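You operate a simulated robot arm through the tools that you are given. There is no shell and no other tool.

You run a simulated robot arm. Do the job below in one go: nothing can be reset, and whatever is moved stays where it is left.

TASK
Switch to hand and start extraction, table, granulator and feed belt.
Fine: in that order, each after the lamp before it is lit; touch no other control.

The check looks at the end state, three seconds after you hand in, the way a careful person would. Anything else that was tipped, shoved, dropped, spilled or broken makes it a failure.

THE ROBOT
A 7-joint arm with a two-finger gripper, fixed in place. Base frame: the origin is on the floor under the middle of its stand, x ahead of it, y to its left, z up. Lengths are in m, angles in rad, forces in N, time in s.
With the tool pointing down near the work surface it reaches from about 0.34 to 0.8 m from the base axis. Its first joint turns from -2.897 to 2.897 rad. Payload 2.45 kg.
Tool frame: the origin (TCP) lies between the finger pads and is the grasp point; the fingertips stand 0.027 m ahead of it; z points along the fingers, y is the line along which they close. The gripper opens to 0.08 m; its body begins 0.054 m behind the TCP.
Orientation is told as [roll, pitch, yaw] about the base's x, y, z axes, in that order, counted from this pose: with the fingers straight down and closing along the base's y, the tool's x points along the base's -x, its y along +y and its z along -z.

THE INTERFACE
- The arm moves only by the tool send_rows. Its argument "series" is a list of rows, each a list of 3 entries, a list of its own where there are three numbers: the shift along the tool's x, y, z in m, then the turn, a rotation vector about the tool's x, y, z in rad, then the finger opening in m, from 0 to 0.08. In form: [[[tx, ty, tz], [ax, ay, az], hand], ...]. A call has 1 to 20 rows; each row shifts and turns the commanded pose from where the row before left it, along the tool's axes as they then stand. Rows are played at 5 a second. More than 0.05 m and 0.15 rad between two rows, or a gripper value outside its range, and nothing of the call is played. Where a pose cannot be reached the arm comes as near as it can. A force on the tool above 40 N (or 10 N above the force at the start of the call, whichever is more), or a blocked arm, ends the call early, and 0.2 s more pass. Each finger travels about 0.153 m/s and halts on what it meets, pressing with about 31 N; the grip force reading is that of the motor and also rises with nothing between the fingers. The clock runs only during rows and for 0.2 s after the last one: add rows that do not move to give the fingers time. It gives the time, the measured TCP pose, the force on the tool (base axes), the opening and the grip force at its end, in the units of the frame above (readings bear some noise), with the torque about the TCP (base axes, N m) and any sound that the robot's microphone picked up.
- Cameras (640 x 400 px; columns grow to the right, rows downward): "scene" is fixed at [0.0562, 0.6501, 1.9234]; the picture's right is [-0.83, -0.56, 0.00], its down [-0.24, 0.36, -0.90] and it looks along [0.51, -0.75, -0.43] (base axes); focal length 341 px, centre (320, 200). "wrist" rides on the gripper at [0.063, 0.012, -0.079] in the tool frame; the picture's right is [-0.19, 0.98, 0.00], its down [-0.72, -0.14, -0.68] and it looks along [-0.67, -0.13, 0.73] (tool axes); focal length 226 px, centre (320, 200). There is no depth. A picture from a camera that has moved, and an enlarged one, comes with that camera's place and axes in the base frame and with its lens. The place of the scene camera against the robot may be out by one fixed shift of up to 0.012 m in any direction.
- camera(camera): a new picture of that camera. It takes no simulated time.
- raise_lower(by): moves the trunk up (or, below 0, down) by that many m; the arm rides with it, the base frame stays. It gives what a move gives, with no picture.
- enlarge(camera, box): a new picture of the part [left, top, right, bottom] of that camera's present view, enlarged. It takes no simulated time.
- hand_in(): hands the job in; it is judged then, once.

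Nothing tells you positions but the pictures and the camera data. Unless the task says otherwise, let go and move clear before handing in.

The tools are called after ">>>" as a command line: name --argument value ..., lists and objects as JSON in quotes. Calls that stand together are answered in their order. send_rows: Moves the arm, as the interface text tells. Its arguments: {"type":"object","properties":{"series":{"type":"array"}},"required":["series"]} The other tools are called the same way: raise_lower (by) moves the trunk up or down; camera (camera) takes a picture; enlarge (camera, box) takes an enlarged picture of a part of a camera's view; hand_in () hands the job in.

At the start:

```text
time_s: 0.0
tcp_pos: [0.5089, -0.055, 1.6582]
tool_rot: [0.0, -0.001, 0.001]
force: [0.1, -0.6, -0.3]
torque: [-0.01, 0.01, 0.01]
width: 0.08
grip_force: 0.0
trunk travel left (down, up): [-0.475, 0.065]
```

scene: 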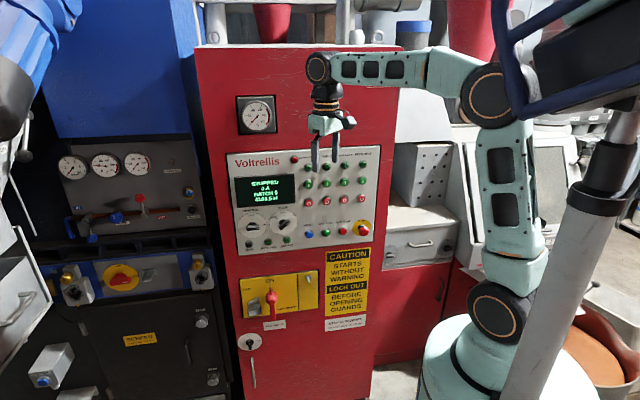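
wrist: 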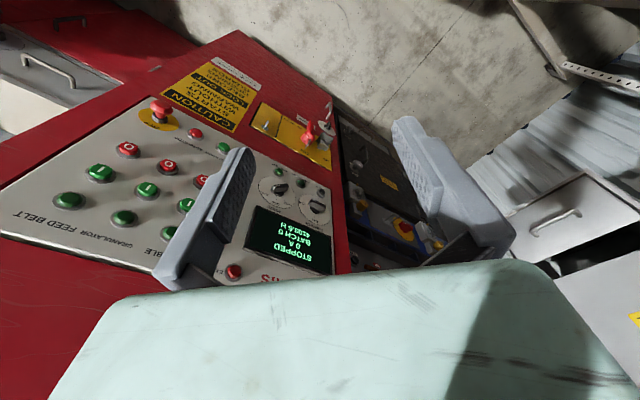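

I see a red Voltrellis cabinet with a control panel facing the robot, with rows of green and red buttons, selectors and an emergency stop. I'll enlarge the views to read the labels before moving anything.

>>> enlarge --camera "scene" --box '[220, 140, 390, 260]'

>>> enlarge --camera "wrist" --box '[0, 60, 360, 300]'

>>> enlarge --camera "scene" --box '[225, 185, 305, 255]'

>>> enlarge --camera "scene" --box '[285, 140, 385, 245]'

```text
3.33 times, centred on (305, 200) of scene
camera zoom: at [0.0562, 0.6501, 1.9234], right [-0.83, -0.56, 0.0], down [-0.24, 0.36, -0.9], along [0.51, -0.75, -0.43], focal length 1135 px, centre (370, 200)
```

zoom: 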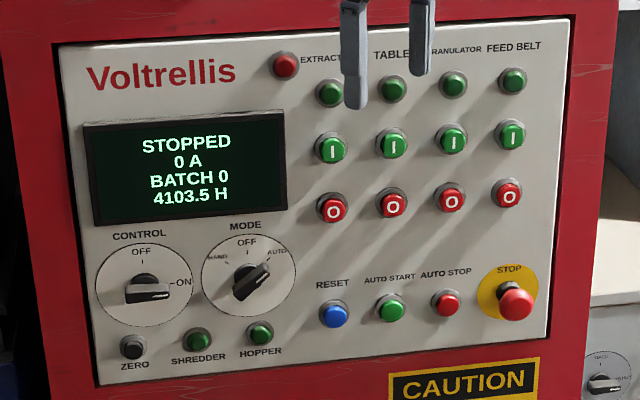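

```text
1.67 times, centred on (180, 180) of wrist
camera zoom: at [0.4469, -0.0428, 1.7379], right [0.19, 0.98, 0.0], down [0.72, -0.14, 0.68], along [0.67, -0.13, -0.73], focal length 377 px, centre (553, 233)
```

zoom: 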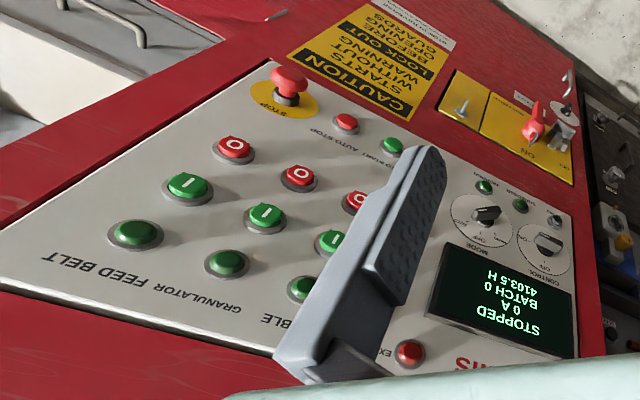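

```text
5.71 times, centred on (265, 220) of scene
camera zoom: at [0.0562, 0.6501, 1.9234], right [-0.83, -0.56, 0.0], down [-0.24, 0.36, -0.9], along [0.51, -0.75, -0.43], focal length 1946 px, centre (634, 86)
```

zoom: 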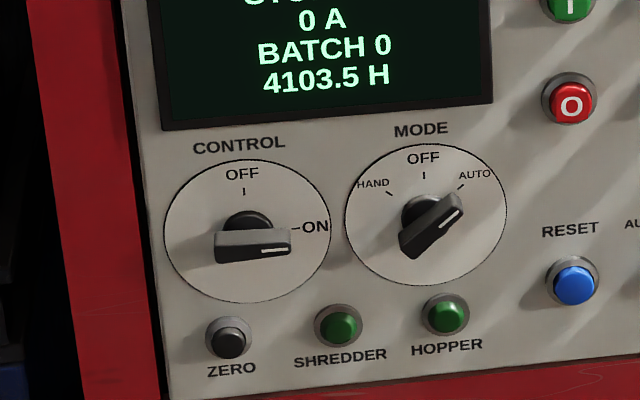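

```text
3.81 times, centred on (335, 192) of scene
camera zoom: at [0.0562, 0.6501, 1.9234], right [-0.83, -0.56, 0.0], down [-0.24, 0.36, -0.9], along [0.51, -0.75, -0.43], focal length 1298 px, centre (263, 229)
```

zoom: 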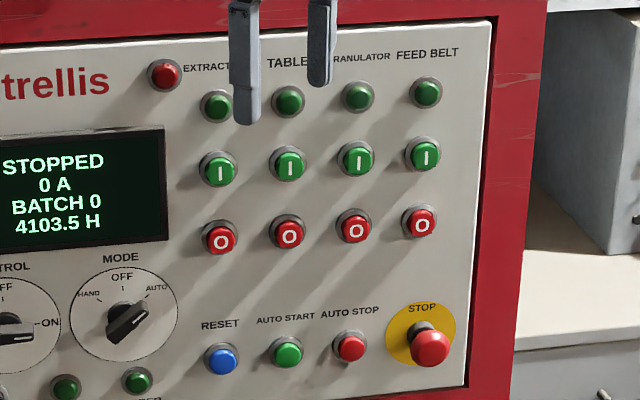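

The controls are clear. MODE points at AUTO and has to go to HAND; the green "I" starts sit under their lamps for Extraction, Table, Granulator and Feed belt. By triangulation the panel faces the robot at about 45° around (0.7, -0.37, 1.37), so I'll yaw the tool and tilt it partway to see the panel squarely with the wrist camera.

>>> send_rows --series '[[[0, 0, 0], [0, 0, 0.137], 0.08], [[0, 0, 0], [0, 0, 0.137], 0.08], [[0, 0, 0], [0, 0, 0.137], 0.08], [[0, 0, 0], [0, 0, 0.137], 0.08], [[0, 0, 0], [0, 0, 0.137], 0.08], [[0, 0, 0], [0, 0, 0.137], 0.08], [[0, 0, 0], [0, -0.14, 0], 0.08], [[0, 0, 0], [0, -0.14, 0], 0.08], [[0, 0, 0], [0, -0.14, 0], 0.08], [[0, 0, 0], [0, -0.14, 0], 0.08], [[0, 0, 0], [0, -0.14, 0], 0.08]]'

>>> camera --camera "wrist"

>>> camera --camera "scene"

```text
time_s: 2.6
tcp_pos: [0.5225, -0.0569, 1.6313]
tool_rot: [-0.051, -0.661, -0.792]
force: [1.0, -0.8, -0.1]
torque: [-0.01, 0.01, -0.02]
width: 0.0797
grip_force: 0.2
trunk travel left (down, up): [-0.475, 0.065]
stopped in row 11: the arm was blocked; the commanded pose is now the measured one
```

```text
taken
camera wrist: at [0.4659, 0.0241, 1.6541], right [0.83, 0.56, 0.08], down [0.03, -0.18, 0.98], along [0.56, -0.81, -0.16], focal length 226 px, centre (320, 200)
```

wrist: 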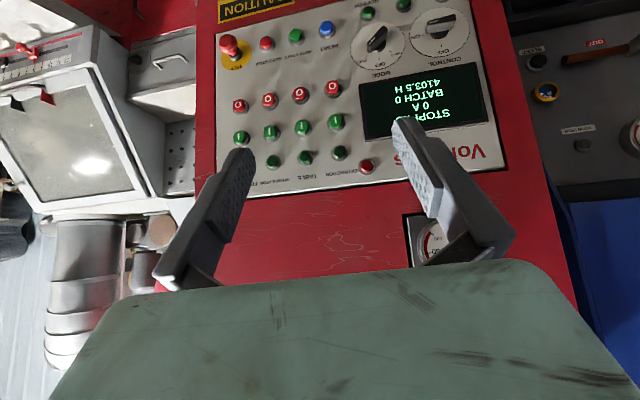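

```text
taken
```

scene: 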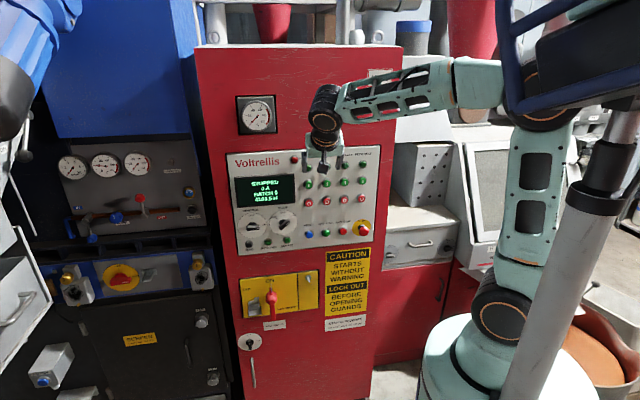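

The arm stopped at the end of the tilt, probably at a joint limit, so it needs lowering and moving forward to get the tool horizontal. The wrist view now shows the panel squarely, so I'll enlarge it for precise measurement.

>>> enlarge --camera "wrist" --box '[210, 0, 370, 100]'

>>> enlarge --camera "wrist" --box '[215, 75, 375, 200]'

>>> enlarge --camera "wrist" --box '[340, 0, 500, 100]'

```text
4.00 times, centred on (290, 50) of wrist
camera zoom: at [0.4659, 0.0241, 1.6541], right [0.83, 0.56, 0.08], down [0.03, -0.18, 0.98], along [0.56, -0.81, -0.16], focal length 904 px, centre (440, 800)
```

zoom: 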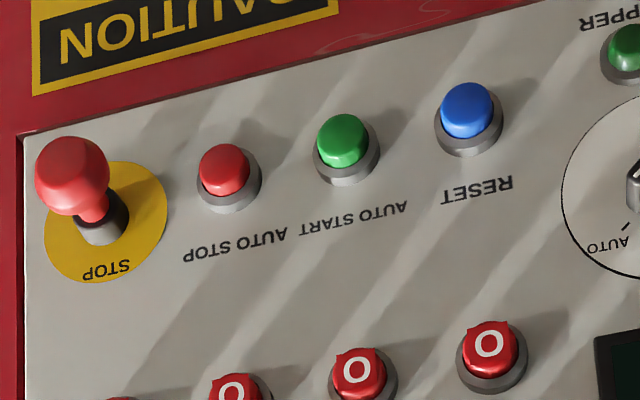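

```text
3.20 times, centred on (295, 138) of wrist
camera zoom: at [0.4659, 0.0241, 1.6541], right [0.83, 0.56, 0.08], down [0.03, -0.18, 0.98], along [0.56, -0.81, -0.16], focal length 723 px, centre (400, 400)
```

zoom: 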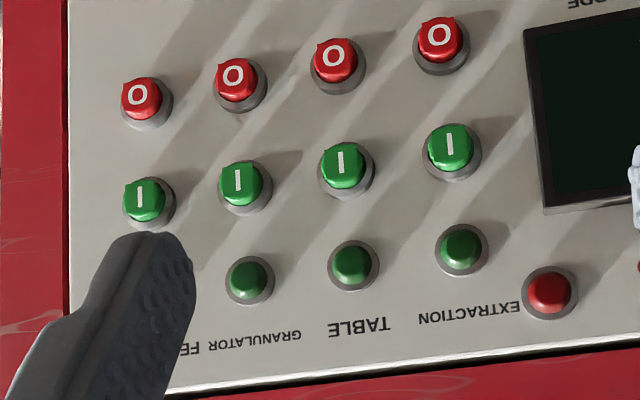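

```text
4.00 times, centred on (420, 50) of wrist
camera zoom: at [0.4659, 0.0241, 1.6541], right [0.83, 0.56, 0.08], down [0.03, -0.18, 0.98], along [0.56, -0.81, -0.16], focal length 904 px, centre (-80, 800)
```

zoom: 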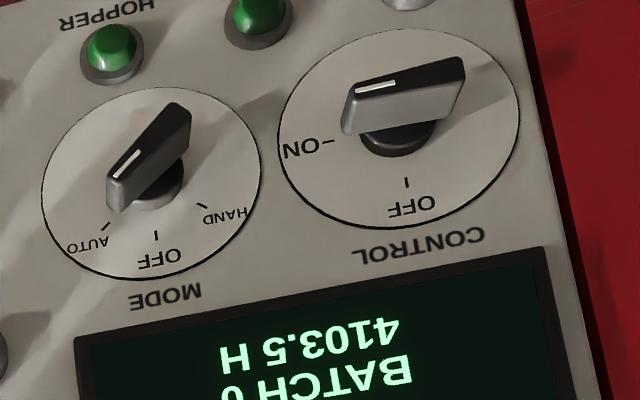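

Before moving on I need to know what blocked the arm, so I'll look closely at the elbow area in the scene view.

>>> enlarge --camera "scene" --box '[420, 0, 640, 140]'

>>> enlarge --camera "scene" --box '[400, 180, 640, 400]'

>>> enlarge --camera "scene" --box '[290, 50, 450, 170]'

```text
2.86 times, centred on (530, 70) of scene
camera zoom: at [0.0562, 0.6501, 1.9234], right [-0.83, -0.56, 0.0], down [-0.24, 0.36, -0.9], along [0.51, -0.75, -0.43], focal length 973 px, centre (-280, 571)
```

zoom: 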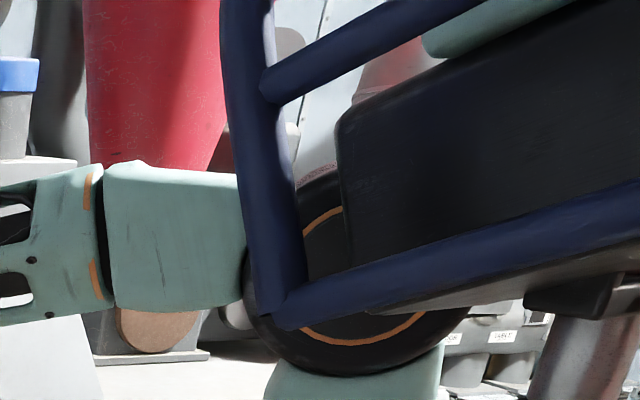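

```text
1.82 times, centred on (520, 290) of scene
camera zoom: at [0.0562, 0.6501, 1.9234], right [-0.83, -0.56, 0.0], down [-0.24, 0.36, -0.9], along [0.51, -0.75, -0.43], focal length 619 px, centre (-44, 36)
```

zoom: 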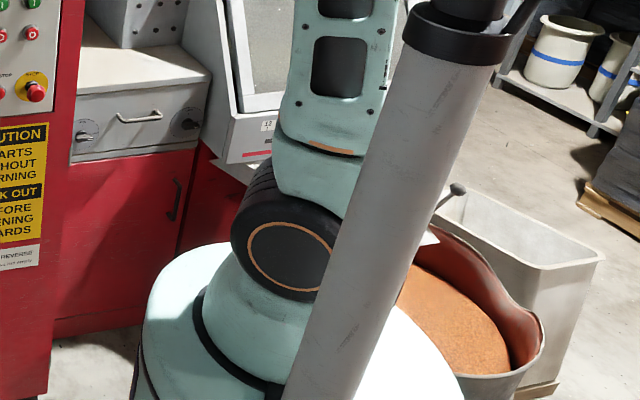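

```text
3.33 times, centred on (370, 110) of scene
camera zoom: at [0.0562, 0.6501, 1.9234], right [-0.83, -0.56, 0.0], down [-0.24, 0.36, -0.9], along [0.51, -0.75, -0.43], focal length 1135 px, centre (153, 500)
```

zoom: 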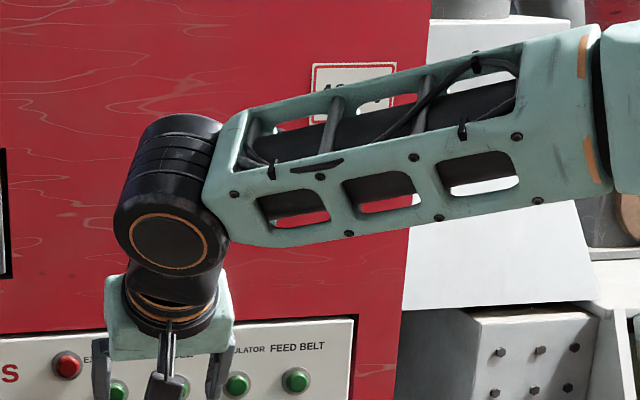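

The elbow seems to have come up against the blue-framed unit on the pole to the robot's left. I'll move the tool forward and down, away from it, with a slight tilt back, and then check.

>>> send_rows --series '[[[-0.016, 0, 0.028], [0, 0.03, 0], 0.08], [[-0.016, 0, 0.028], [0, 0.03, 0], 0.08], [[-0.016, 0, 0.028], [0, 0.03, 0], 0.08], [[-0.016, 0, 0.028], [0, 0, 0], 0.08]]'

>>> camera --camera "scene"

>>> camera --camera "wrist"

```text
time_s: 3.6
tcp_pos: [0.5989, -0.1433, 1.5816]
tool_rot: [-0.041, -0.578, -0.798]
force: [0.1, 0.5, -0.1]
torque: [-0.02, 0.0, -0.01]
width: 0.08
grip_force: 0.1
trunk travel left (down, up): [-0.475, 0.065]
```

```text
taken
```

scene: 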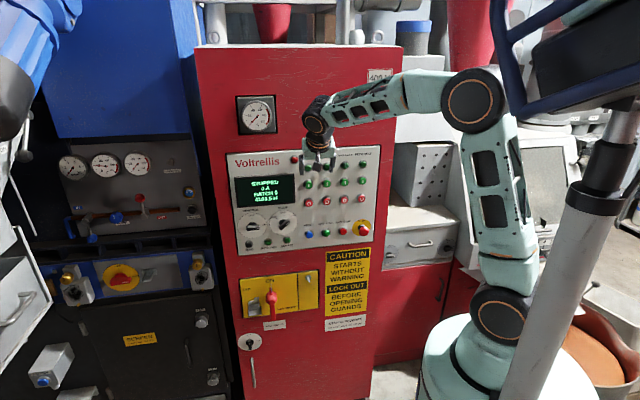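

```text
taken
camera wrist: at [0.5444, -0.0647, 1.6131], right [0.83, 0.55, 0.07], down [0.08, -0.24, 0.97], along [0.55, -0.8, -0.24], focal length 226 px, centre (320, 200)
```

wrist: 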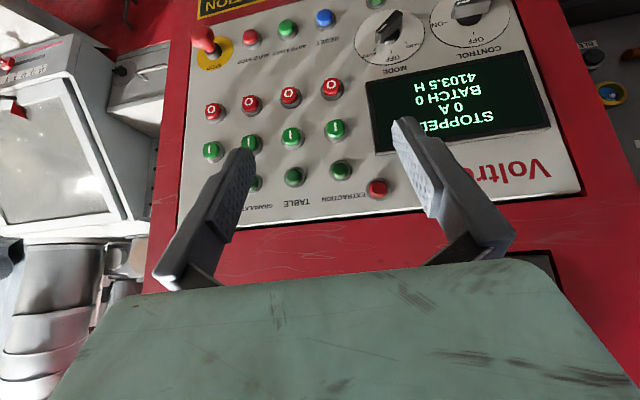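

The arm is clear of the unit again and nothing appears shifted. Next I'll lower the trunk, which puts the panel at a better working height and gives a second viewpoint.

>>> raise_lower --by -0.2

>>> camera --camera "wrist"

>>> camera --camera "scene"

```text
time_s: 5.8
tcp_pos: [0.598, -0.1434, 1.3818]
tool_rot: [-0.038, -0.576, -0.8]
force: [-0.4, 0.8, 0.2]
torque: [-0.01, -0.01, 0.01]
width: 0.08
grip_force: 0.0
trunk travel left (down, up): [-0.275, 0.265]
```

```text
taken
camera wrist: at [0.5428, -0.0642, 1.4138], right [0.83, 0.55, 0.07], down [0.08, -0.24, 0.97], along [0.55, -0.8, -0.24], focal length 226 px, centre (320, 200)
```

wrist: 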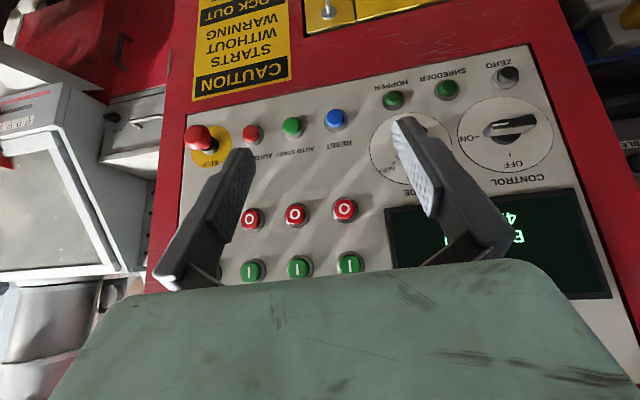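

```text
taken
```

scene: 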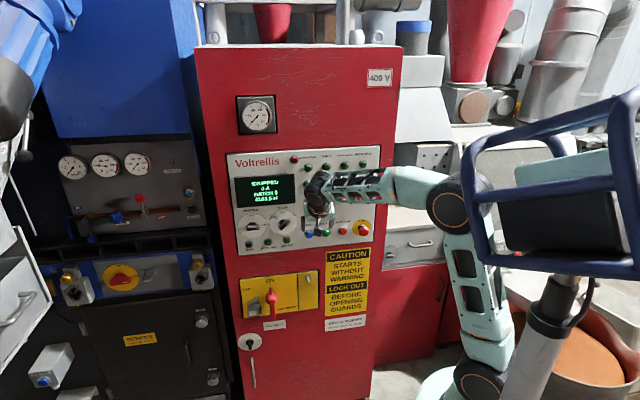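

The head unit rides with the trunk, so it is part of the robot and nothing external was touched. I'll enlarge this new view to triangulate the controls.

>>> enlarge --camera "wrist" --box '[180, 70, 380, 195]'

>>> enlarge --camera "wrist" --box '[220, 180, 380, 280]'

>>> enlarge --camera "wrist" --box '[360, 50, 560, 210]'

```text
3.20 times, centred on (280, 132) of wrist
camera zoom: at [0.5428, -0.0642, 1.4138], right [0.83, 0.55, 0.07], down [0.08, -0.24, 0.97], along [0.55, -0.8, -0.24], focal length 723 px, centre (448, 416)
```

zoom: 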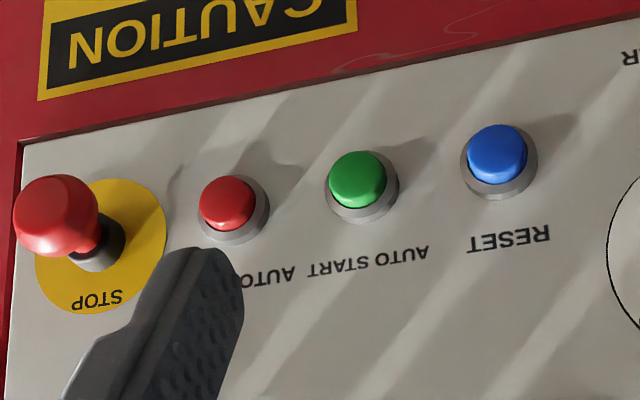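

```text
4.00 times, centred on (300, 230) of wrist
camera zoom: at [0.5428, -0.0642, 1.4138], right [0.83, 0.55, 0.07], down [0.08, -0.24, 0.97], along [0.55, -0.8, -0.24], focal length 904 px, centre (400, 80)
```

zoom: 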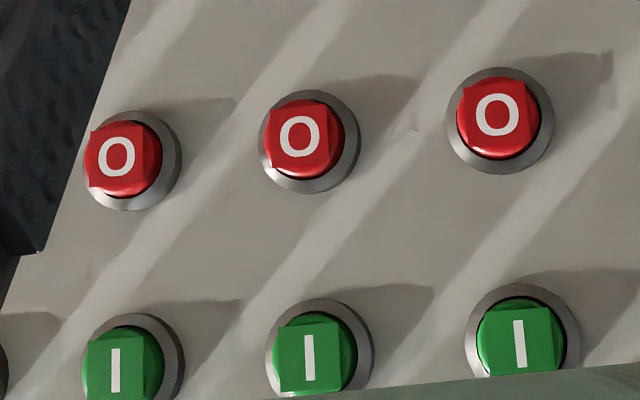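

```text
2.50 times, centred on (460, 130) of wrist
camera zoom: at [0.5428, -0.0642, 1.4138], right [0.83, 0.55, 0.07], down [0.08, -0.24, 0.97], along [0.55, -0.8, -0.24], focal length 565 px, centre (-30, 375)
```

zoom: 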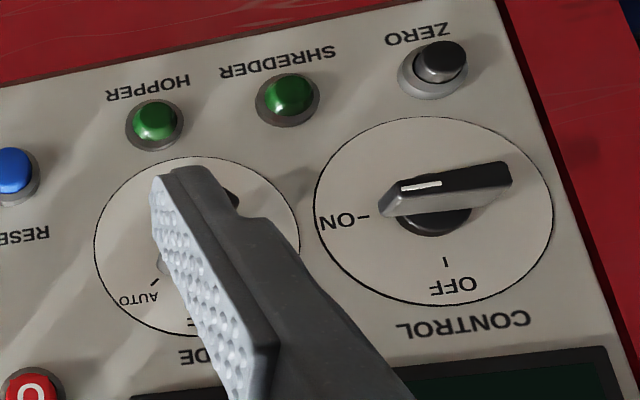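

Triangulating from the wrist views puts the panel upright with its normal near (-0.725, 0.689, 0): MODE dial around (0.822, -0.233, 1.272) and E-stop around (0.598, -0.469, 1.210). Next I'll shift to in front of the MODE knob, about 0.19 m off the panel, and rotate the tool so it points straight at the panel.

>>> send_rows --series '[[[0.0057, 0.0231, 0.0198], [0, 0, 0], 0.08], [[0.0057, 0.0231, 0.0198], [0, 0, 0], 0.08], [[0.0057, 0.0231, 0.0198], [0, 0, 0], 0.08], [[0.0057, 0.0231, 0.0198], [0, 0, 0], 0.08], [[0, 0, 0], [-0.00896, -0.1243, 0], 0.08], [[0, 0, 0], [-0.00896, -0.1243, 0], 0.08], [[0, 0, 0], [-0.00896, -0.1243, 0], 0.08], [[0, 0, 0], [-0.00896, -0.1243, 0], 0.08], [[0, 0, 0], [-0.00896, -0.1243, 0], 0.08], [[0, 0, 0], [-0.00896, -0.1243, 0], 0.08], [[0, 0, 0], [-0.00896, -0.1243, 0], 0.08], [[0, 0, 0], [-0.00896, -0.1243, 0], 0.08], [[0, 0, 0], [0, 0, 0], 0.08]]'

>>> camera --camera "wrist"

>>> camera --camera "scene"

```text
time_s: 8.6
tcp_pos: [0.6805, -0.0996, 1.301]
tool_rot: [-2.478, -1.57, 1.717]
force: [-0.1, -0.9, 0.2]
torque: [0.04, -0.02, 0.02]
width: 0.0801
grip_force: 0.1
trunk travel left (down, up): [-0.275, 0.265]
```

```text
taken
camera wrist: at [0.6319, -0.0369, 1.2373], right [0.68, 0.71, 0.19], down [-0.59, 0.37, 0.72], along [0.44, -0.6, 0.67], focal length 226 px, centre (320, 200)
```

wrist: 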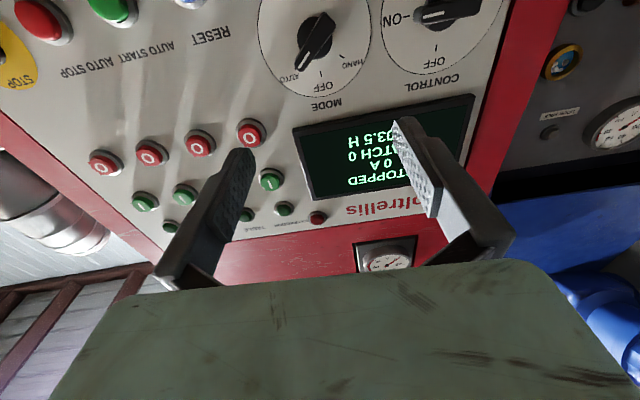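

```text
taken
```

scene: 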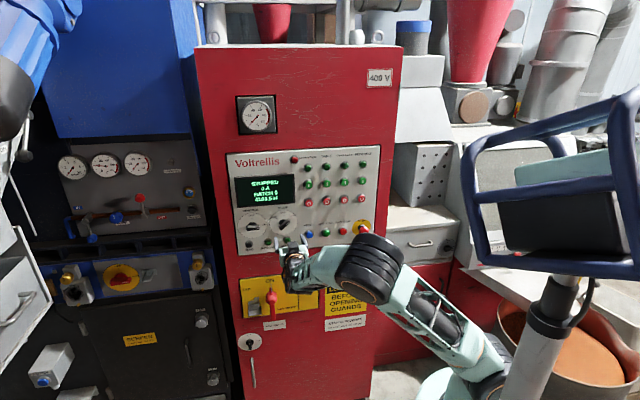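

The tool now points horizontally at the panel at about (0.68, -0.10, 1.30), and the MODE knob shows near the top of the wrist view. I'll enlarge it to refine the knob position and its angle.

>>> enlarge --camera "wrist" --box '[240, 0, 400, 120]'

>>> enlarge --camera "wrist" --box '[80, 100, 340, 240]'

>>> enlarge --camera "scene" --box '[230, 180, 520, 400]'

```text
3.33 times, centred on (320, 60) of wrist
camera zoom: at [0.6319, -0.0369, 1.2373], right [0.68, 0.71, 0.19], down [-0.59, 0.37, 0.72], along [0.44, -0.6, 0.67], focal length 754 px, centre (320, 667)
```

zoom: 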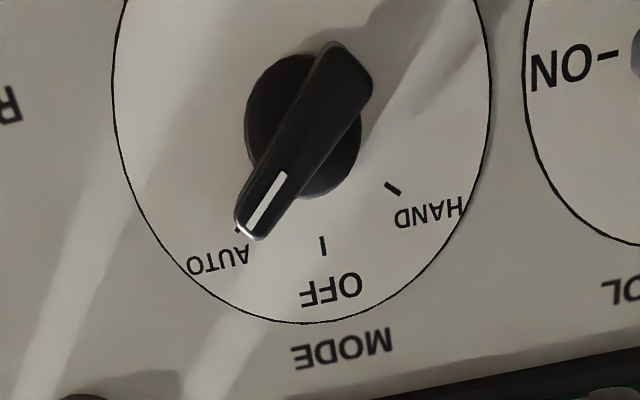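

```text
2.46 times, centred on (210, 170) of wrist
camera zoom: at [0.6319, -0.0369, 1.2373], right [0.68, 0.71, 0.19], down [-0.59, 0.37, 0.72], along [0.44, -0.6, 0.67], focal length 556 px, centre (591, 274)
```

zoom: 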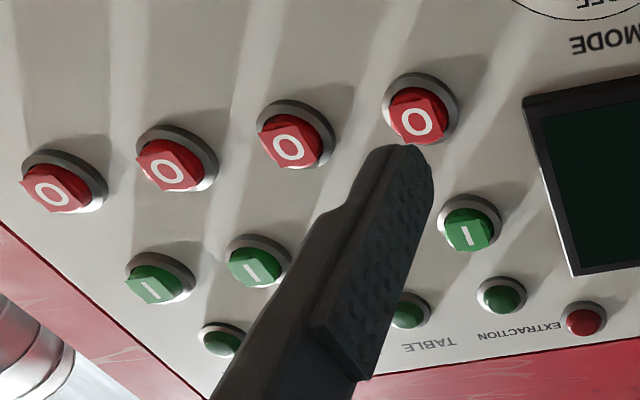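

```text
1.82 times, centred on (375, 290) of scene
camera zoom: at [0.0562, 0.6501, 1.9234], right [-0.83, -0.56, 0.0], down [-0.24, 0.36, -0.9], along [0.51, -0.75, -0.43], focal length 619 px, centre (220, 36)
```

zoom: 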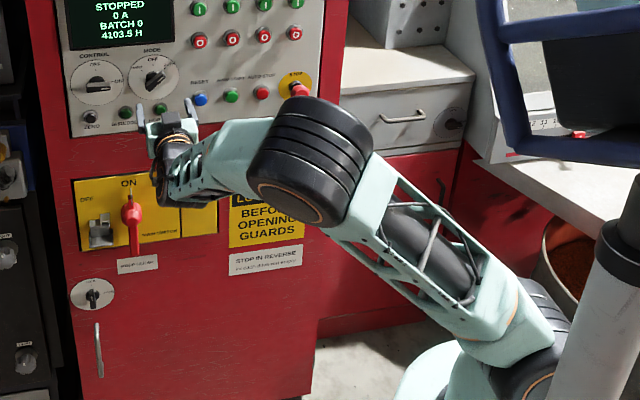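

The dial centre comes out at (0.822, -0.2325, 1.272), with AUTO and HAND each about 50° either side of vertical and the knob's face standing roughly 0.026 m off the panel. I'll centre on it, roll the tool +50° to match the bar, and move to a closer standoff to check the alignment.

>>> send_rows --series '[[[0.029, 0.0015, 0], [0, 0, 0], 0.06], [[0, 0, 0], [0, 0, 0.1455], 0.05], [[0, 0, 0], [0, 0, 0.1455], 0.05], [[0, 0, 0], [0, 0, 0.1455], 0.05], [[0, 0, 0], [0, 0, 0.1455], 0.05], [[0, 0, 0], [0, 0, 0.1455], 0.05], [[0, 0, 0], [0, 0, 0.1455], 0.05], [[0, 0, 0.03], [0, 0, 0], 0.05], [[0, 0, 0.03], [0, 0, 0], 0.05], [[0, 0, 0], [0, 0, 0], 0.05]]'

>>> camera --camera "wrist"

>>> camera --camera "scene"

```text
time_s: 10.8
tcp_pos: [0.7255, -0.1406, 1.2728]
tool_rot: [1.572, -0.698, -2.334]
force: [-0.1, 0.5, -1.1]
torque: [-0.02, -0.04, -0.01]
width: 0.0498
grip_force: 0.1
trunk travel left (down, up): [-0.275, 0.265]
```

```text
taken
camera wrist: at [0.7072, -0.0457, 1.242], right [0.33, 0.35, 0.88], down [-0.94, 0.01, 0.35], along [0.12, -0.94, 0.33], focal length 226 px, centre (320, 200)
```

wrist: 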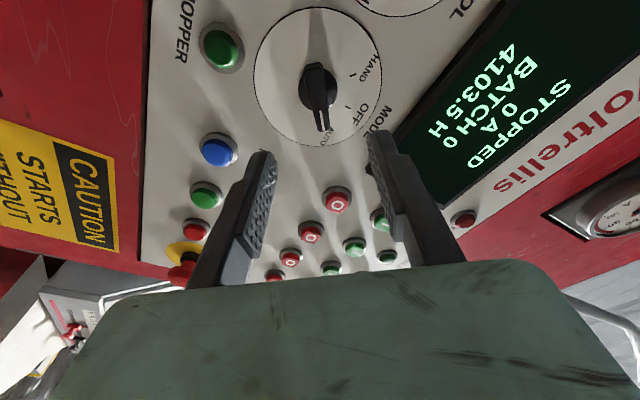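

```text
taken
```

scene: 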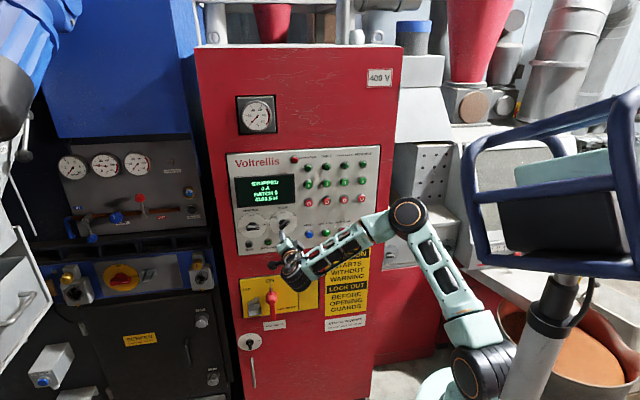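

The bar now sits between the fingers in the wrist view and looks nearly aligned. I'll enlarge it to check the angle and centring before closing in.

>>> enlarge --camera "wrist" --box '[240, 0, 400, 160]'

>>> enlarge --camera "scene" --box '[230, 190, 350, 290]'

```text
2.50 times, centred on (320, 80) of wrist
camera zoom: at [0.7072, -0.0457, 1.242], right [0.33, 0.35, 0.88], down [-0.94, 0.01, 0.35], along [0.12, -0.94, 0.33], focal length 565 px, centre (320, 500)
```

zoom: 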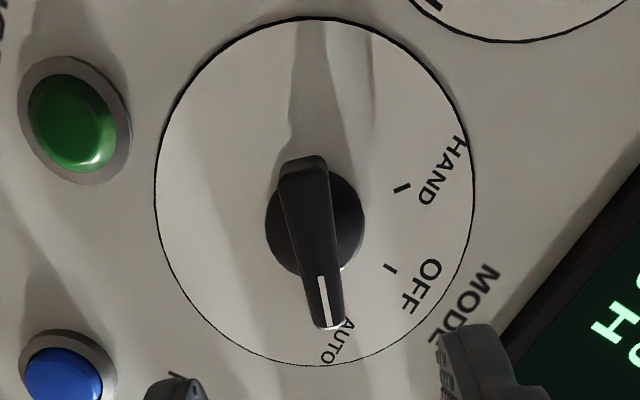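

```text
4.00 times, centred on (290, 240) of scene
camera zoom: at [0.0562, 0.6501, 1.9234], right [-0.83, -0.56, 0.0], down [-0.24, 0.36, -0.9], along [0.51, -0.75, -0.43], focal length 1362 px, centre (440, 40)
```

zoom: 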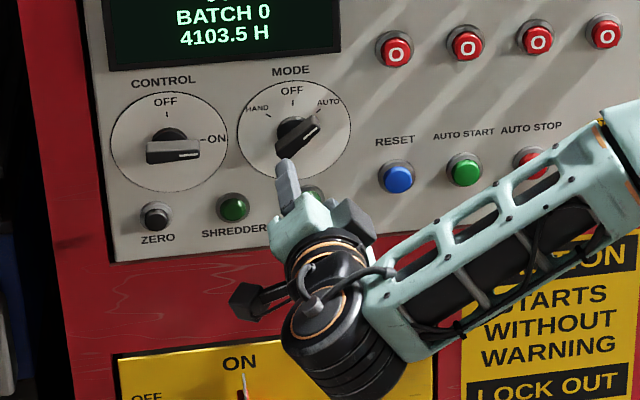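

The estimates agree: the knob axis is at (0.8215, -0.2333, 1.2715), and the tool is centred to within 2 mm. I'll apply the small correction and advance to just in front of the knob.

>>> send_rows --series '[[[0, -0.0016, 0.02], [0, 0, 0.01], 0.05], [[0, 0, 0.025], [0, 0, 0], 0.05], [[0, 0, 0.02], [0, 0, 0], 0.05], [[0, 0, 0], [0, 0, 0], 0.05]]'

>>> camera --camera "wrist"

>>> enlarge --camera "wrist" --box '[220, 30, 420, 190]'

>>> enlarge --camera "scene" --box '[230, 190, 350, 290]'

```text
time_s: 11.8
tcp_pos: [0.7712, -0.1877, 1.2699]
tool_rot: [1.571, -0.69, -2.332]
force: [0.3, 0.2, 0.6]
torque: [0.0, -0.03, 0.03]
width: 0.05
grip_force: 0.0
trunk travel left (down, up): [-0.275, 0.265]
```

```text
taken
camera wrist: at [0.7535, -0.0906, 1.2387], right [0.33, 0.34, 0.88], down [-0.94, 0.0, 0.35], along [0.12, -0.94, 0.32], focal length 226 px, centre (320, 200)
```

wrist: 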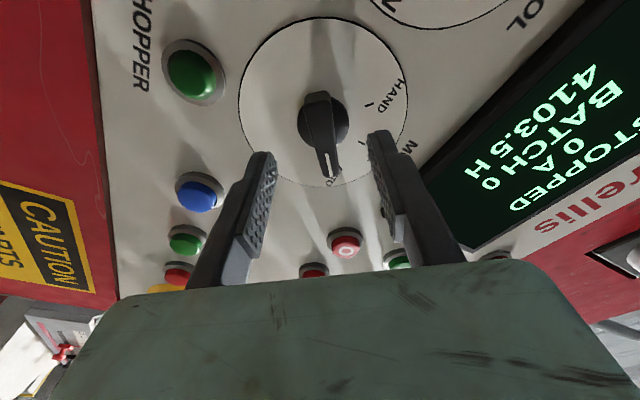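

```text
2.50 times, centred on (320, 110) of wrist
camera zoom: at [0.7535, -0.0906, 1.2387], right [0.33, 0.34, 0.88], down [-0.94, 0.0, 0.35], along [0.12, -0.94, 0.32], focal length 565 px, centre (320, 425)
```

zoom: 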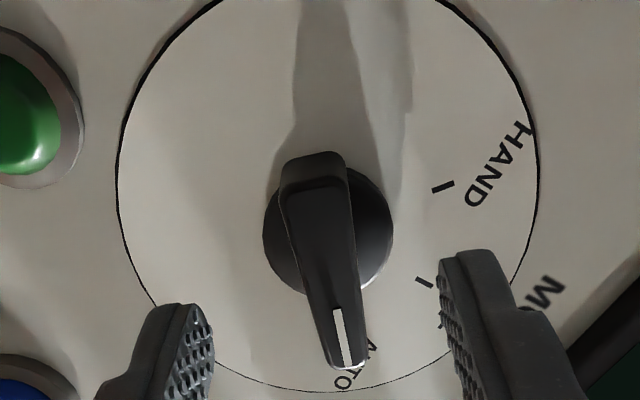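

```text
4.00 times, centred on (290, 240) of scene
camera zoom: at [0.0562, 0.6501, 1.9234], right [-0.83, -0.56, 0.0], down [-0.24, 0.36, -0.9], along [0.51, -0.75, -0.43], focal length 1362 px, centre (440, 40)
```

zoom: 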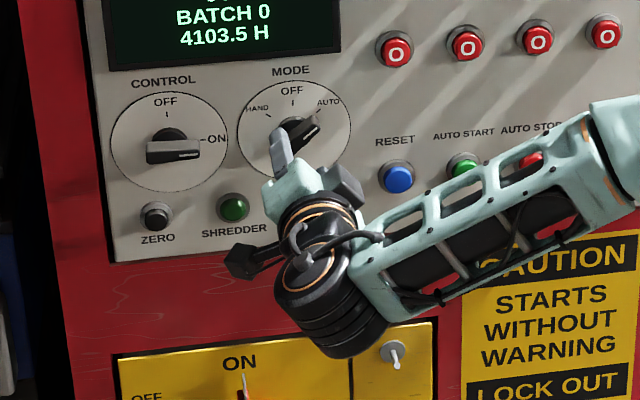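

Measurements and picture both show a roughly 2 mm offset in the closing direction, so I'll correct that and advance until the fingertips straddle the bar, about 13 mm short of the panel.

>>> send_rows --series '[[[0, 0.002, 0.008], [0, 0, 0], 0.05], [[0, 0, 0.01], [0, 0, 0], 0.05], [[0, 0, 0.01], [0, 0, 0], 0.05], [[0, 0, 0], [0, 0, 0], 0.05], [[0, 0, 0], [0, 0, 0], 0.05]]'

>>> enlarge --camera "wrist" --box '[220, 60, 420, 220]'

>>> enlarge --camera "scene" --box '[230, 190, 350, 290]'

```text
time_s: 13.0
tcp_pos: [0.7927, -0.2055, 1.2704]
tool_rot: [1.571, -0.69, -2.332]
force: [-0.3, -0.3, -0.5]
torque: [-0.04, 0.02, 0.02]
width: 0.0501
grip_force: 0.0
trunk travel left (down, up): [-0.275, 0.265]
```

```text
2.50 times, centred on (320, 140) of wrist
camera zoom: at [0.7746, -0.1096, 1.2406], right [0.33, 0.34, 0.88], down [-0.94, 0.0, 0.35], along [0.12, -0.94, 0.32], focal length 565 px, centre (320, 350)
```

zoom: 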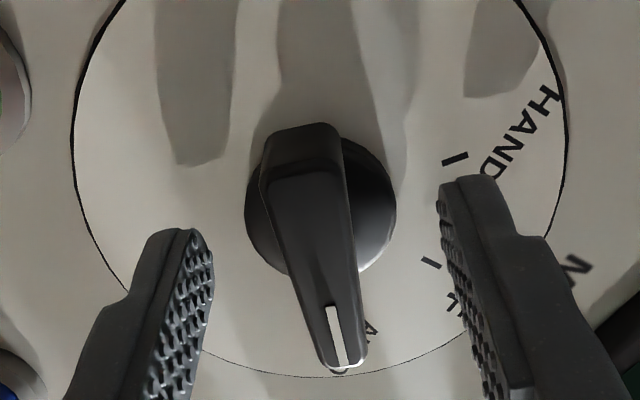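

```text
4.00 times, centred on (290, 240) of scene
camera zoom: at [0.0562, 0.6501, 1.9234], right [-0.83, -0.56, 0.0], down [-0.24, 0.36, -0.9], along [0.51, -0.75, -0.43], focal length 1362 px, centre (440, 40)
```

zoom: 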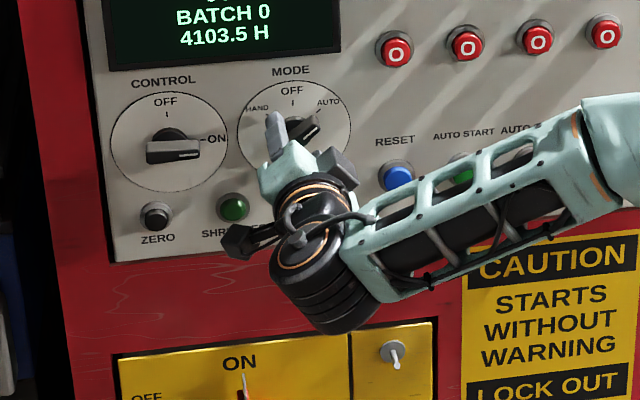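

The fingertips straddle the bar with the tool axis within 1 mm of the knob axis. Closing the gripper on the bar now.

>>> send_rows --series '[[[0, 0, 0], [0, 0, 0], 0.03], [[0, 0, 0], [0, 0, 0], 0.015], [[0, 0, 0], [0, 0, 0], 0.005], [[0, 0, 0], [0, 0, 0], 0.005]]'

>>> enlarge --camera "wrist" --box '[220, 60, 420, 220]'

```text
time_s: 14.0
tcp_pos: [0.792, -0.2051, 1.2721]
tool_rot: [1.572, -0.69, -2.334]
force: [2.5, -0.3, 1.8]
torque: [0.07, 0.07, 0.04]
width: 0.0144
grip_force: 40.1
trunk travel left (down, up): [-0.275, 0.265]
```

```text
2.50 times, centred on (320, 140) of wrist
camera zoom: at [0.7747, -0.1096, 1.2407], right [0.33, 0.34, 0.88], down [-0.94, 0.0, 0.35], along [0.12, -0.94, 0.32], focal length 565 px, centre (320, 350)
```

zoom: 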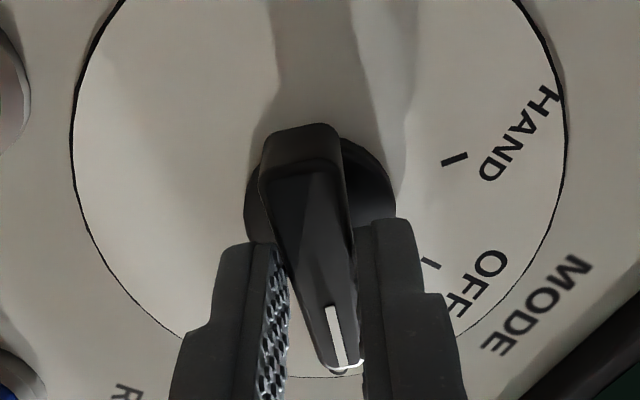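

The bar is gripped at 14.4 mm width with little side load. I'll rotate counter-clockwise toward HAND in small steps and check partway.

>>> send_rows --series '[[[0, 0, 0], [0, 0, -0.1], 0.005], [[0, 0, 0], [0, 0, -0.1], 0.005], [[0, 0, 0], [0, 0, -0.1], 0.005], [[0, 0, 0], [0, 0, -0.1], 0.005], [[0, 0, 0], [0, 0, -0.1], 0.005], [[0, 0, 0], [0, 0, -0.1], 0.005], [[0, 0, 0], [0, 0, -0.1], 0.005], [[0, 0, 0], [0, 0, -0.1], 0.005], [[0, 0, 0], [0, 0, 0], 0.005]]'

>>> camera --camera "wrist"

>>> camera --camera "scene"

```text
time_s: 16.0
tcp_pos: [0.7919, -0.2046, 1.271]
tool_rot: [1.582, -1.491, -2.348]
force: [-3.1, -1.4, -0.4]
torque: [0.07, 0.1, -0.17]
width: 0.0145
grip_force: 40.6
trunk travel left (down, up): [-0.275, 0.265]
```

```text
taken
camera wrist: at [0.7474, -0.1381, 1.2092], right [0.66, 0.7, 0.27], down [-0.63, 0.33, 0.7], along [0.4, -0.64, 0.66], focal length 226 px, centre (320, 200)
```

wrist: 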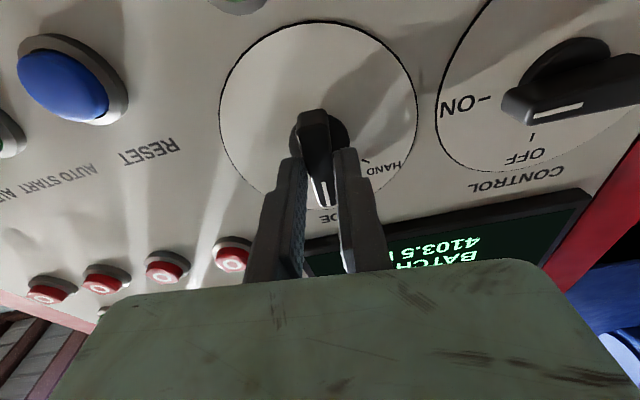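

```text
taken
```

scene: 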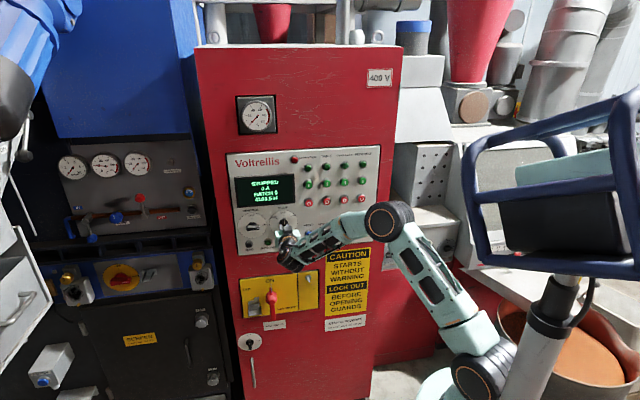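

The knob is following the gripper and passing through OFF. I'll continue the rest of the way to HAND.

>>> send_rows --series '[[[0, 0, 0], [0, 0, -0.1], 0.005], [[0, 0, 0], [0, 0, -0.1], 0.005], [[0, 0, 0], [0, 0, -0.1], 0.005], [[0, 0, 0], [0, 0, -0.1], 0.005], [[0, 0, 0], [0, 0, -0.1], 0.005], [[0, 0, 0], [0, 0, -0.1], 0.005], [[0, 0, 0], [0, 0, -0.1], 0.005], [[0, 0, 0], [0, 0, -0.1], 0.005], [[0, 0, 0], [0, 0, -0.1], 0.005], [[0, 0, 0], [0, 0, -0.056], 0.005], [[0, 0, 0], [0, 0, 0], 0.005]]'

>>> camera --camera "wrist"

>>> camera --camera "scene"

>>> enlarge --camera "scene" --box '[225, 140, 385, 260]'

```text
time_s: 18.4
tcp_pos: [0.7925, -0.2042, 1.2714]
tool_rot: [-1.57, -0.698, 0.809]
force: [0.2, -2.6, -1.9]
torque: [0.17, 0.21, -0.34]
width: 0.0145
grip_force: 40.7
trunk travel left (down, up): [-0.275, 0.265]
```

```text
taken
camera wrist: at [0.7071, -0.1802, 1.2213], right [0.54, 0.56, -0.63], down [-0.18, 0.8, 0.57], along [0.83, -0.19, 0.53], focal length 226 px, centre (320, 200)
```

wrist: 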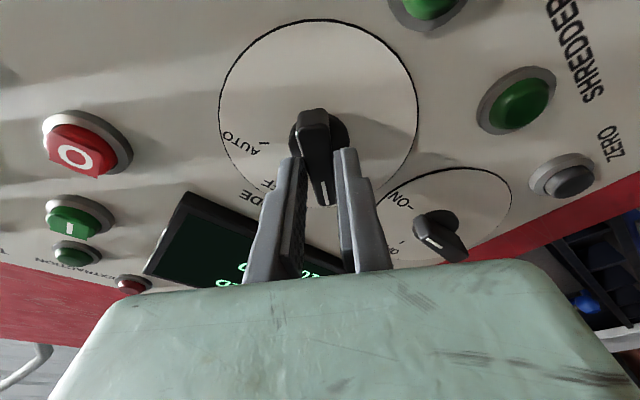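

```text
taken
```

scene: 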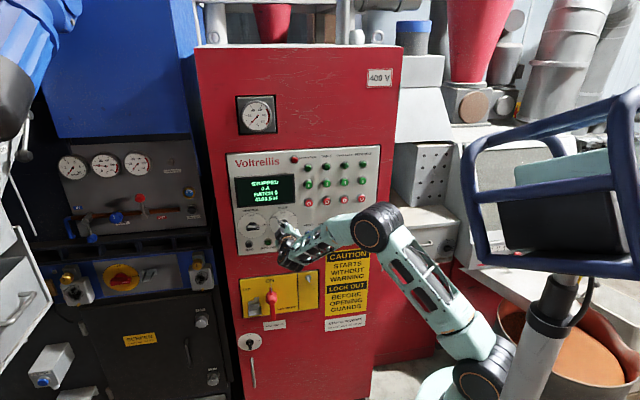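

```text
3.33 times, centred on (305, 200) of scene
camera zoom: at [0.0562, 0.6501, 1.9234], right [-0.83, -0.56, 0.0], down [-0.24, 0.36, -0.9], along [0.51, -0.75, -0.43], focal length 1135 px, centre (370, 200)
```

zoom: 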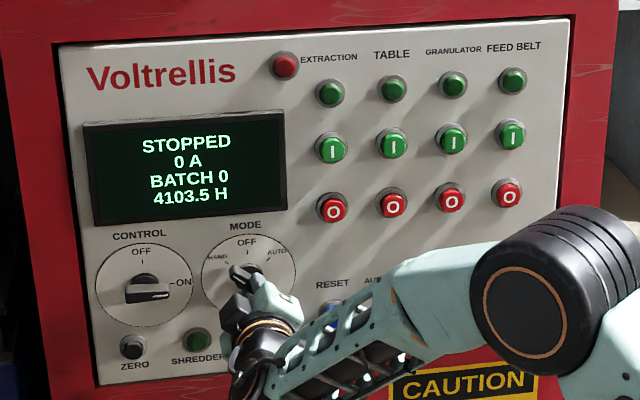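

The gripper is at the HAND angle. I'll open, back off along the tool axis, and check where the pointer settled.

>>> send_rows --series '[[[0, 0, 0], [0, 0, 0], 0.03], [[0, 0, 0], [0, 0, 0], 0.05], [[0, 0, 0], [0, 0, 0], 0.05], [[0, 0, -0.02], [0, 0, 0], 0.05], [[0, 0, -0.03], [0, 0, 0], 0.05], [[0, 0, -0.03], [0, 0, 0], 0.05], [[0, 0, -0.02], [0, 0, 0], 0.05], [[0, 0, 0], [0, 0, 0], 0.05]]'

>>> camera --camera "wrist"

>>> enlarge --camera "scene" --box '[225, 185, 305, 255]'

```text
time_s: 20.2
tcp_pos: [0.72, -0.1362, 1.2719]
tool_rot: [-1.571, -0.696, 0.811]
force: [0.4, -0.5, 0.1]
torque: [0.05, 0.0, 0.0]
width: 0.0503
grip_force: 0.1
trunk travel left (down, up): [-0.275, 0.265]
```

```text
taken
camera wrist: at [0.6355, -0.1098, 1.2213], right [0.54, 0.56, -0.63], down [-0.18, 0.8, 0.57], along [0.83, -0.19, 0.53], focal length 226 px, centre (320, 200)
```

wrist: 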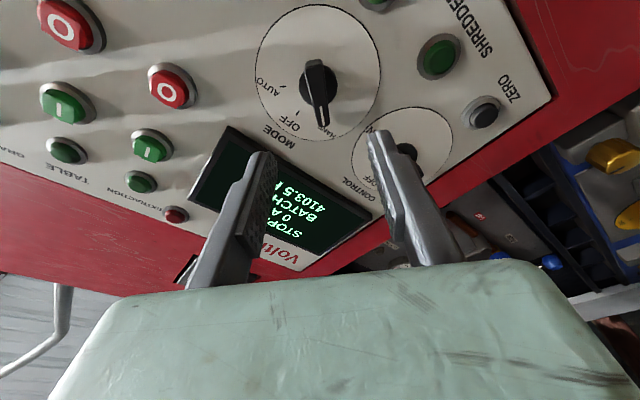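

```text
5.71 times, centred on (265, 220) of scene
camera zoom: at [0.0562, 0.6501, 1.9234], right [-0.83, -0.56, 0.0], down [-0.24, 0.36, -0.9], along [0.51, -0.75, -0.43], focal length 1946 px, centre (634, 86)
```

zoom: 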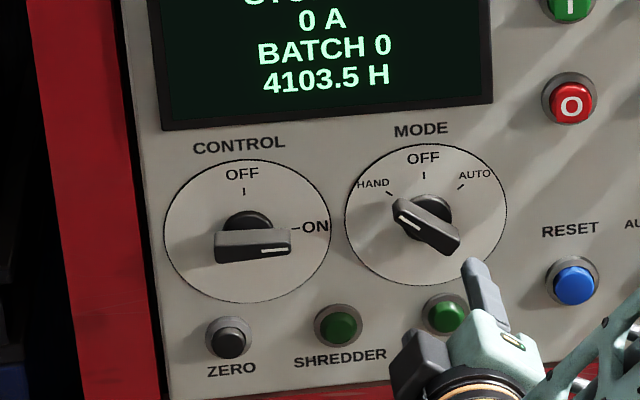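

The pointer is squarely on HAND, CONTROL is still ON, and the display reads STOPPED. From the panel measurements, the four start buttons lie at z ≈ 1.427, spaced about 0.07 m apart. I'll raise the trunk by 0.155 to their height.

>>> raise_lower --by 0.155

>>> send_rows --series '[[[0, 0, 0], [0, 0, 0.1455], 0.03], [[0, 0, 0], [0, 0, 0.1455], 0.0], [[0, 0, 0], [0, 0, 0.1455], 0.0], [[0, 0, 0], [0, 0, 0.1455], 0.0], [[0, 0, 0], [0, 0, 0.1455], 0.0], [[0, 0, 0], [0, 0, 0.1455], 0.0], [[0, 0, 0], [0, 0, 0], 0.0]]'

>>> camera --camera "wrist"

>>> camera --camera "scene"

```text
time_s: 22.0
tcp_pos: [0.7207, -0.1344, 1.4275]
tool_rot: [-1.571, -0.695, 0.811]
force: [0.3, -0.8, 0.2]
torque: [0.0, 0.0, 0.0]
width: 0.0501
grip_force: 0.2
trunk travel left (down, up): [-0.43, 0.11]
```

```text
time_s: 23.6
tcp_pos: [0.7194, -0.1343, 1.4274]
tool_rot: [2.379, -1.571, 3.142]
force: [0.2, 0.1, -0.6]
torque: [-0.02, -0.02, 0.01]
width: 0.0
grip_force: 30.0
trunk travel left (down, up): [-0.43, 0.11]
```

```text
taken
camera wrist: at [0.6722, -0.0716, 1.3635], right [0.68, 0.71, 0.19], down [-0.59, 0.37, 0.72], along [0.44, -0.6, 0.67], focal length 226 px, centre (320, 200)
```

wrist: 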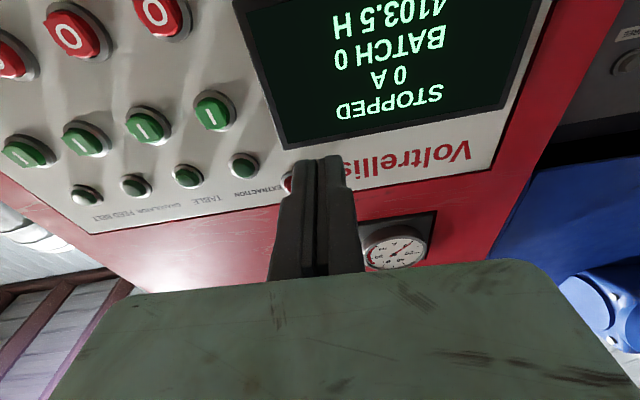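

```text
taken
```

scene: 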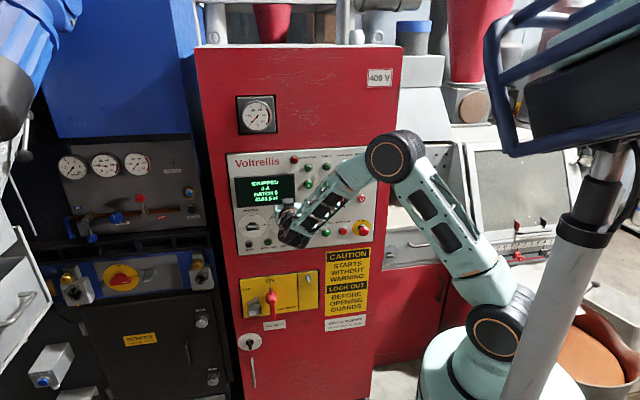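

I'm now level with the start row, gripper closed. I'll refine the button positions from this closer view.

>>> enlarge --camera "wrist" --box '[0, 60, 280, 235]'

>>> enlarge --camera "wrist" --box '[160, 60, 300, 210]'

```text
2.29 times, centred on (140, 148) of wrist
camera zoom: at [0.6722, -0.0716, 1.3635], right [0.68, 0.71, 0.19], down [-0.59, 0.37, 0.72], along [0.44, -0.6, 0.67], focal length 517 px, centre (731, 320)
```

zoom: 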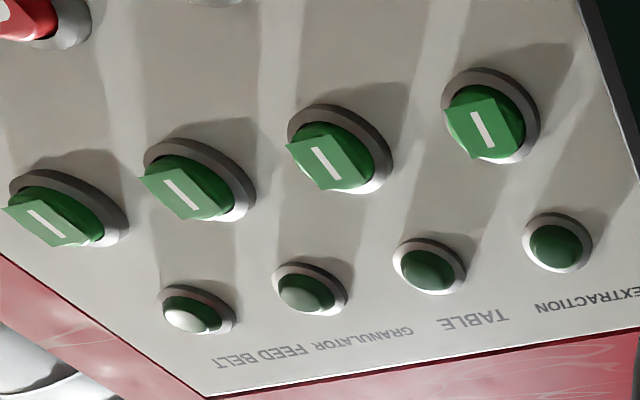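

```text
2.67 times, centred on (230, 135) of wrist
camera zoom: at [0.6722, -0.0716, 1.3635], right [0.68, 0.71, 0.19], down [-0.59, 0.37, 0.72], along [0.44, -0.6, 0.67], focal length 603 px, centre (560, 373)
```

zoom: 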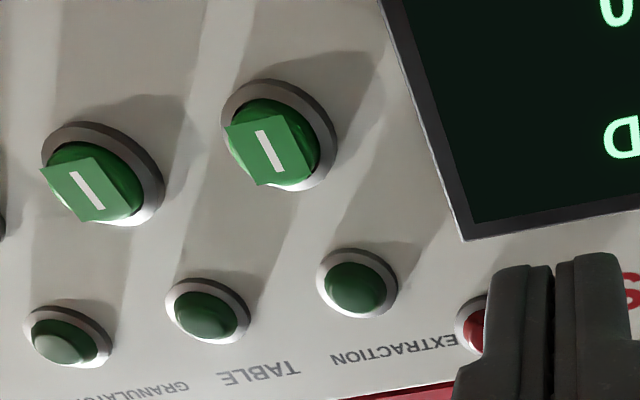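

The Extraction start button centres at panel offset 0.220 with its face about 16 mm off the panel. I'll move right 0.101 m to line up with it and advance to a standoff of about 45 mm.

>>> send_rows --series '[[[0, -0.0338, 0], [0, 0, 0], 0.0], [[0, -0.0338, 0], [0, 0, 0], 0.0], [[0, -0.0337, 0], [0, 0, 0], 0.0], [[0, 0, 0.025], [0, 0, 0], 0.0], [[0, 0, 0.025], [0, 0, 0], 0.0], [[0, 0, 0], [0, 0, 0], 0.0], [[0, 0, 0], [0, 0, 0], 0.0]]'

>>> camera --camera "wrist"

>>> enlarge --camera "scene" --box '[225, 130, 425, 260]'

```text
time_s: 25.2
tcp_pos: [0.6848, -0.2429, 1.4257]
tool_rot: [-1.933, -1.57, 1.17]
force: [-0.7, -1.0, 0.3]
torque: [0.01, 0.04, 0.0]
width: 0.0001
grip_force: 29.8
trunk travel left (down, up): [-0.43, 0.11]
```

```text
taken
camera wrist: at [0.6369, -0.18, 1.3626], right [0.68, 0.71, 0.19], down [-0.59, 0.37, 0.72], along [0.44, -0.6, 0.67], focal length 226 px, centre (320, 200)
```

wrist: 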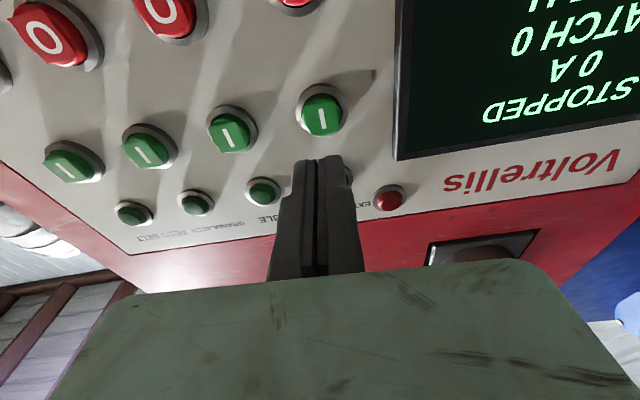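

```text
3.08 times, centred on (325, 195) of scene
camera zoom: at [0.0562, 0.6501, 1.9234], right [-0.83, -0.56, 0.0], down [-0.24, 0.36, -0.9], along [0.51, -0.75, -0.43], focal length 1048 px, centre (305, 215)
```

zoom: 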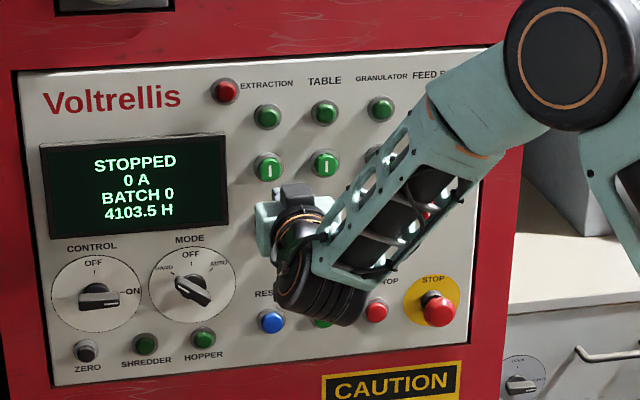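

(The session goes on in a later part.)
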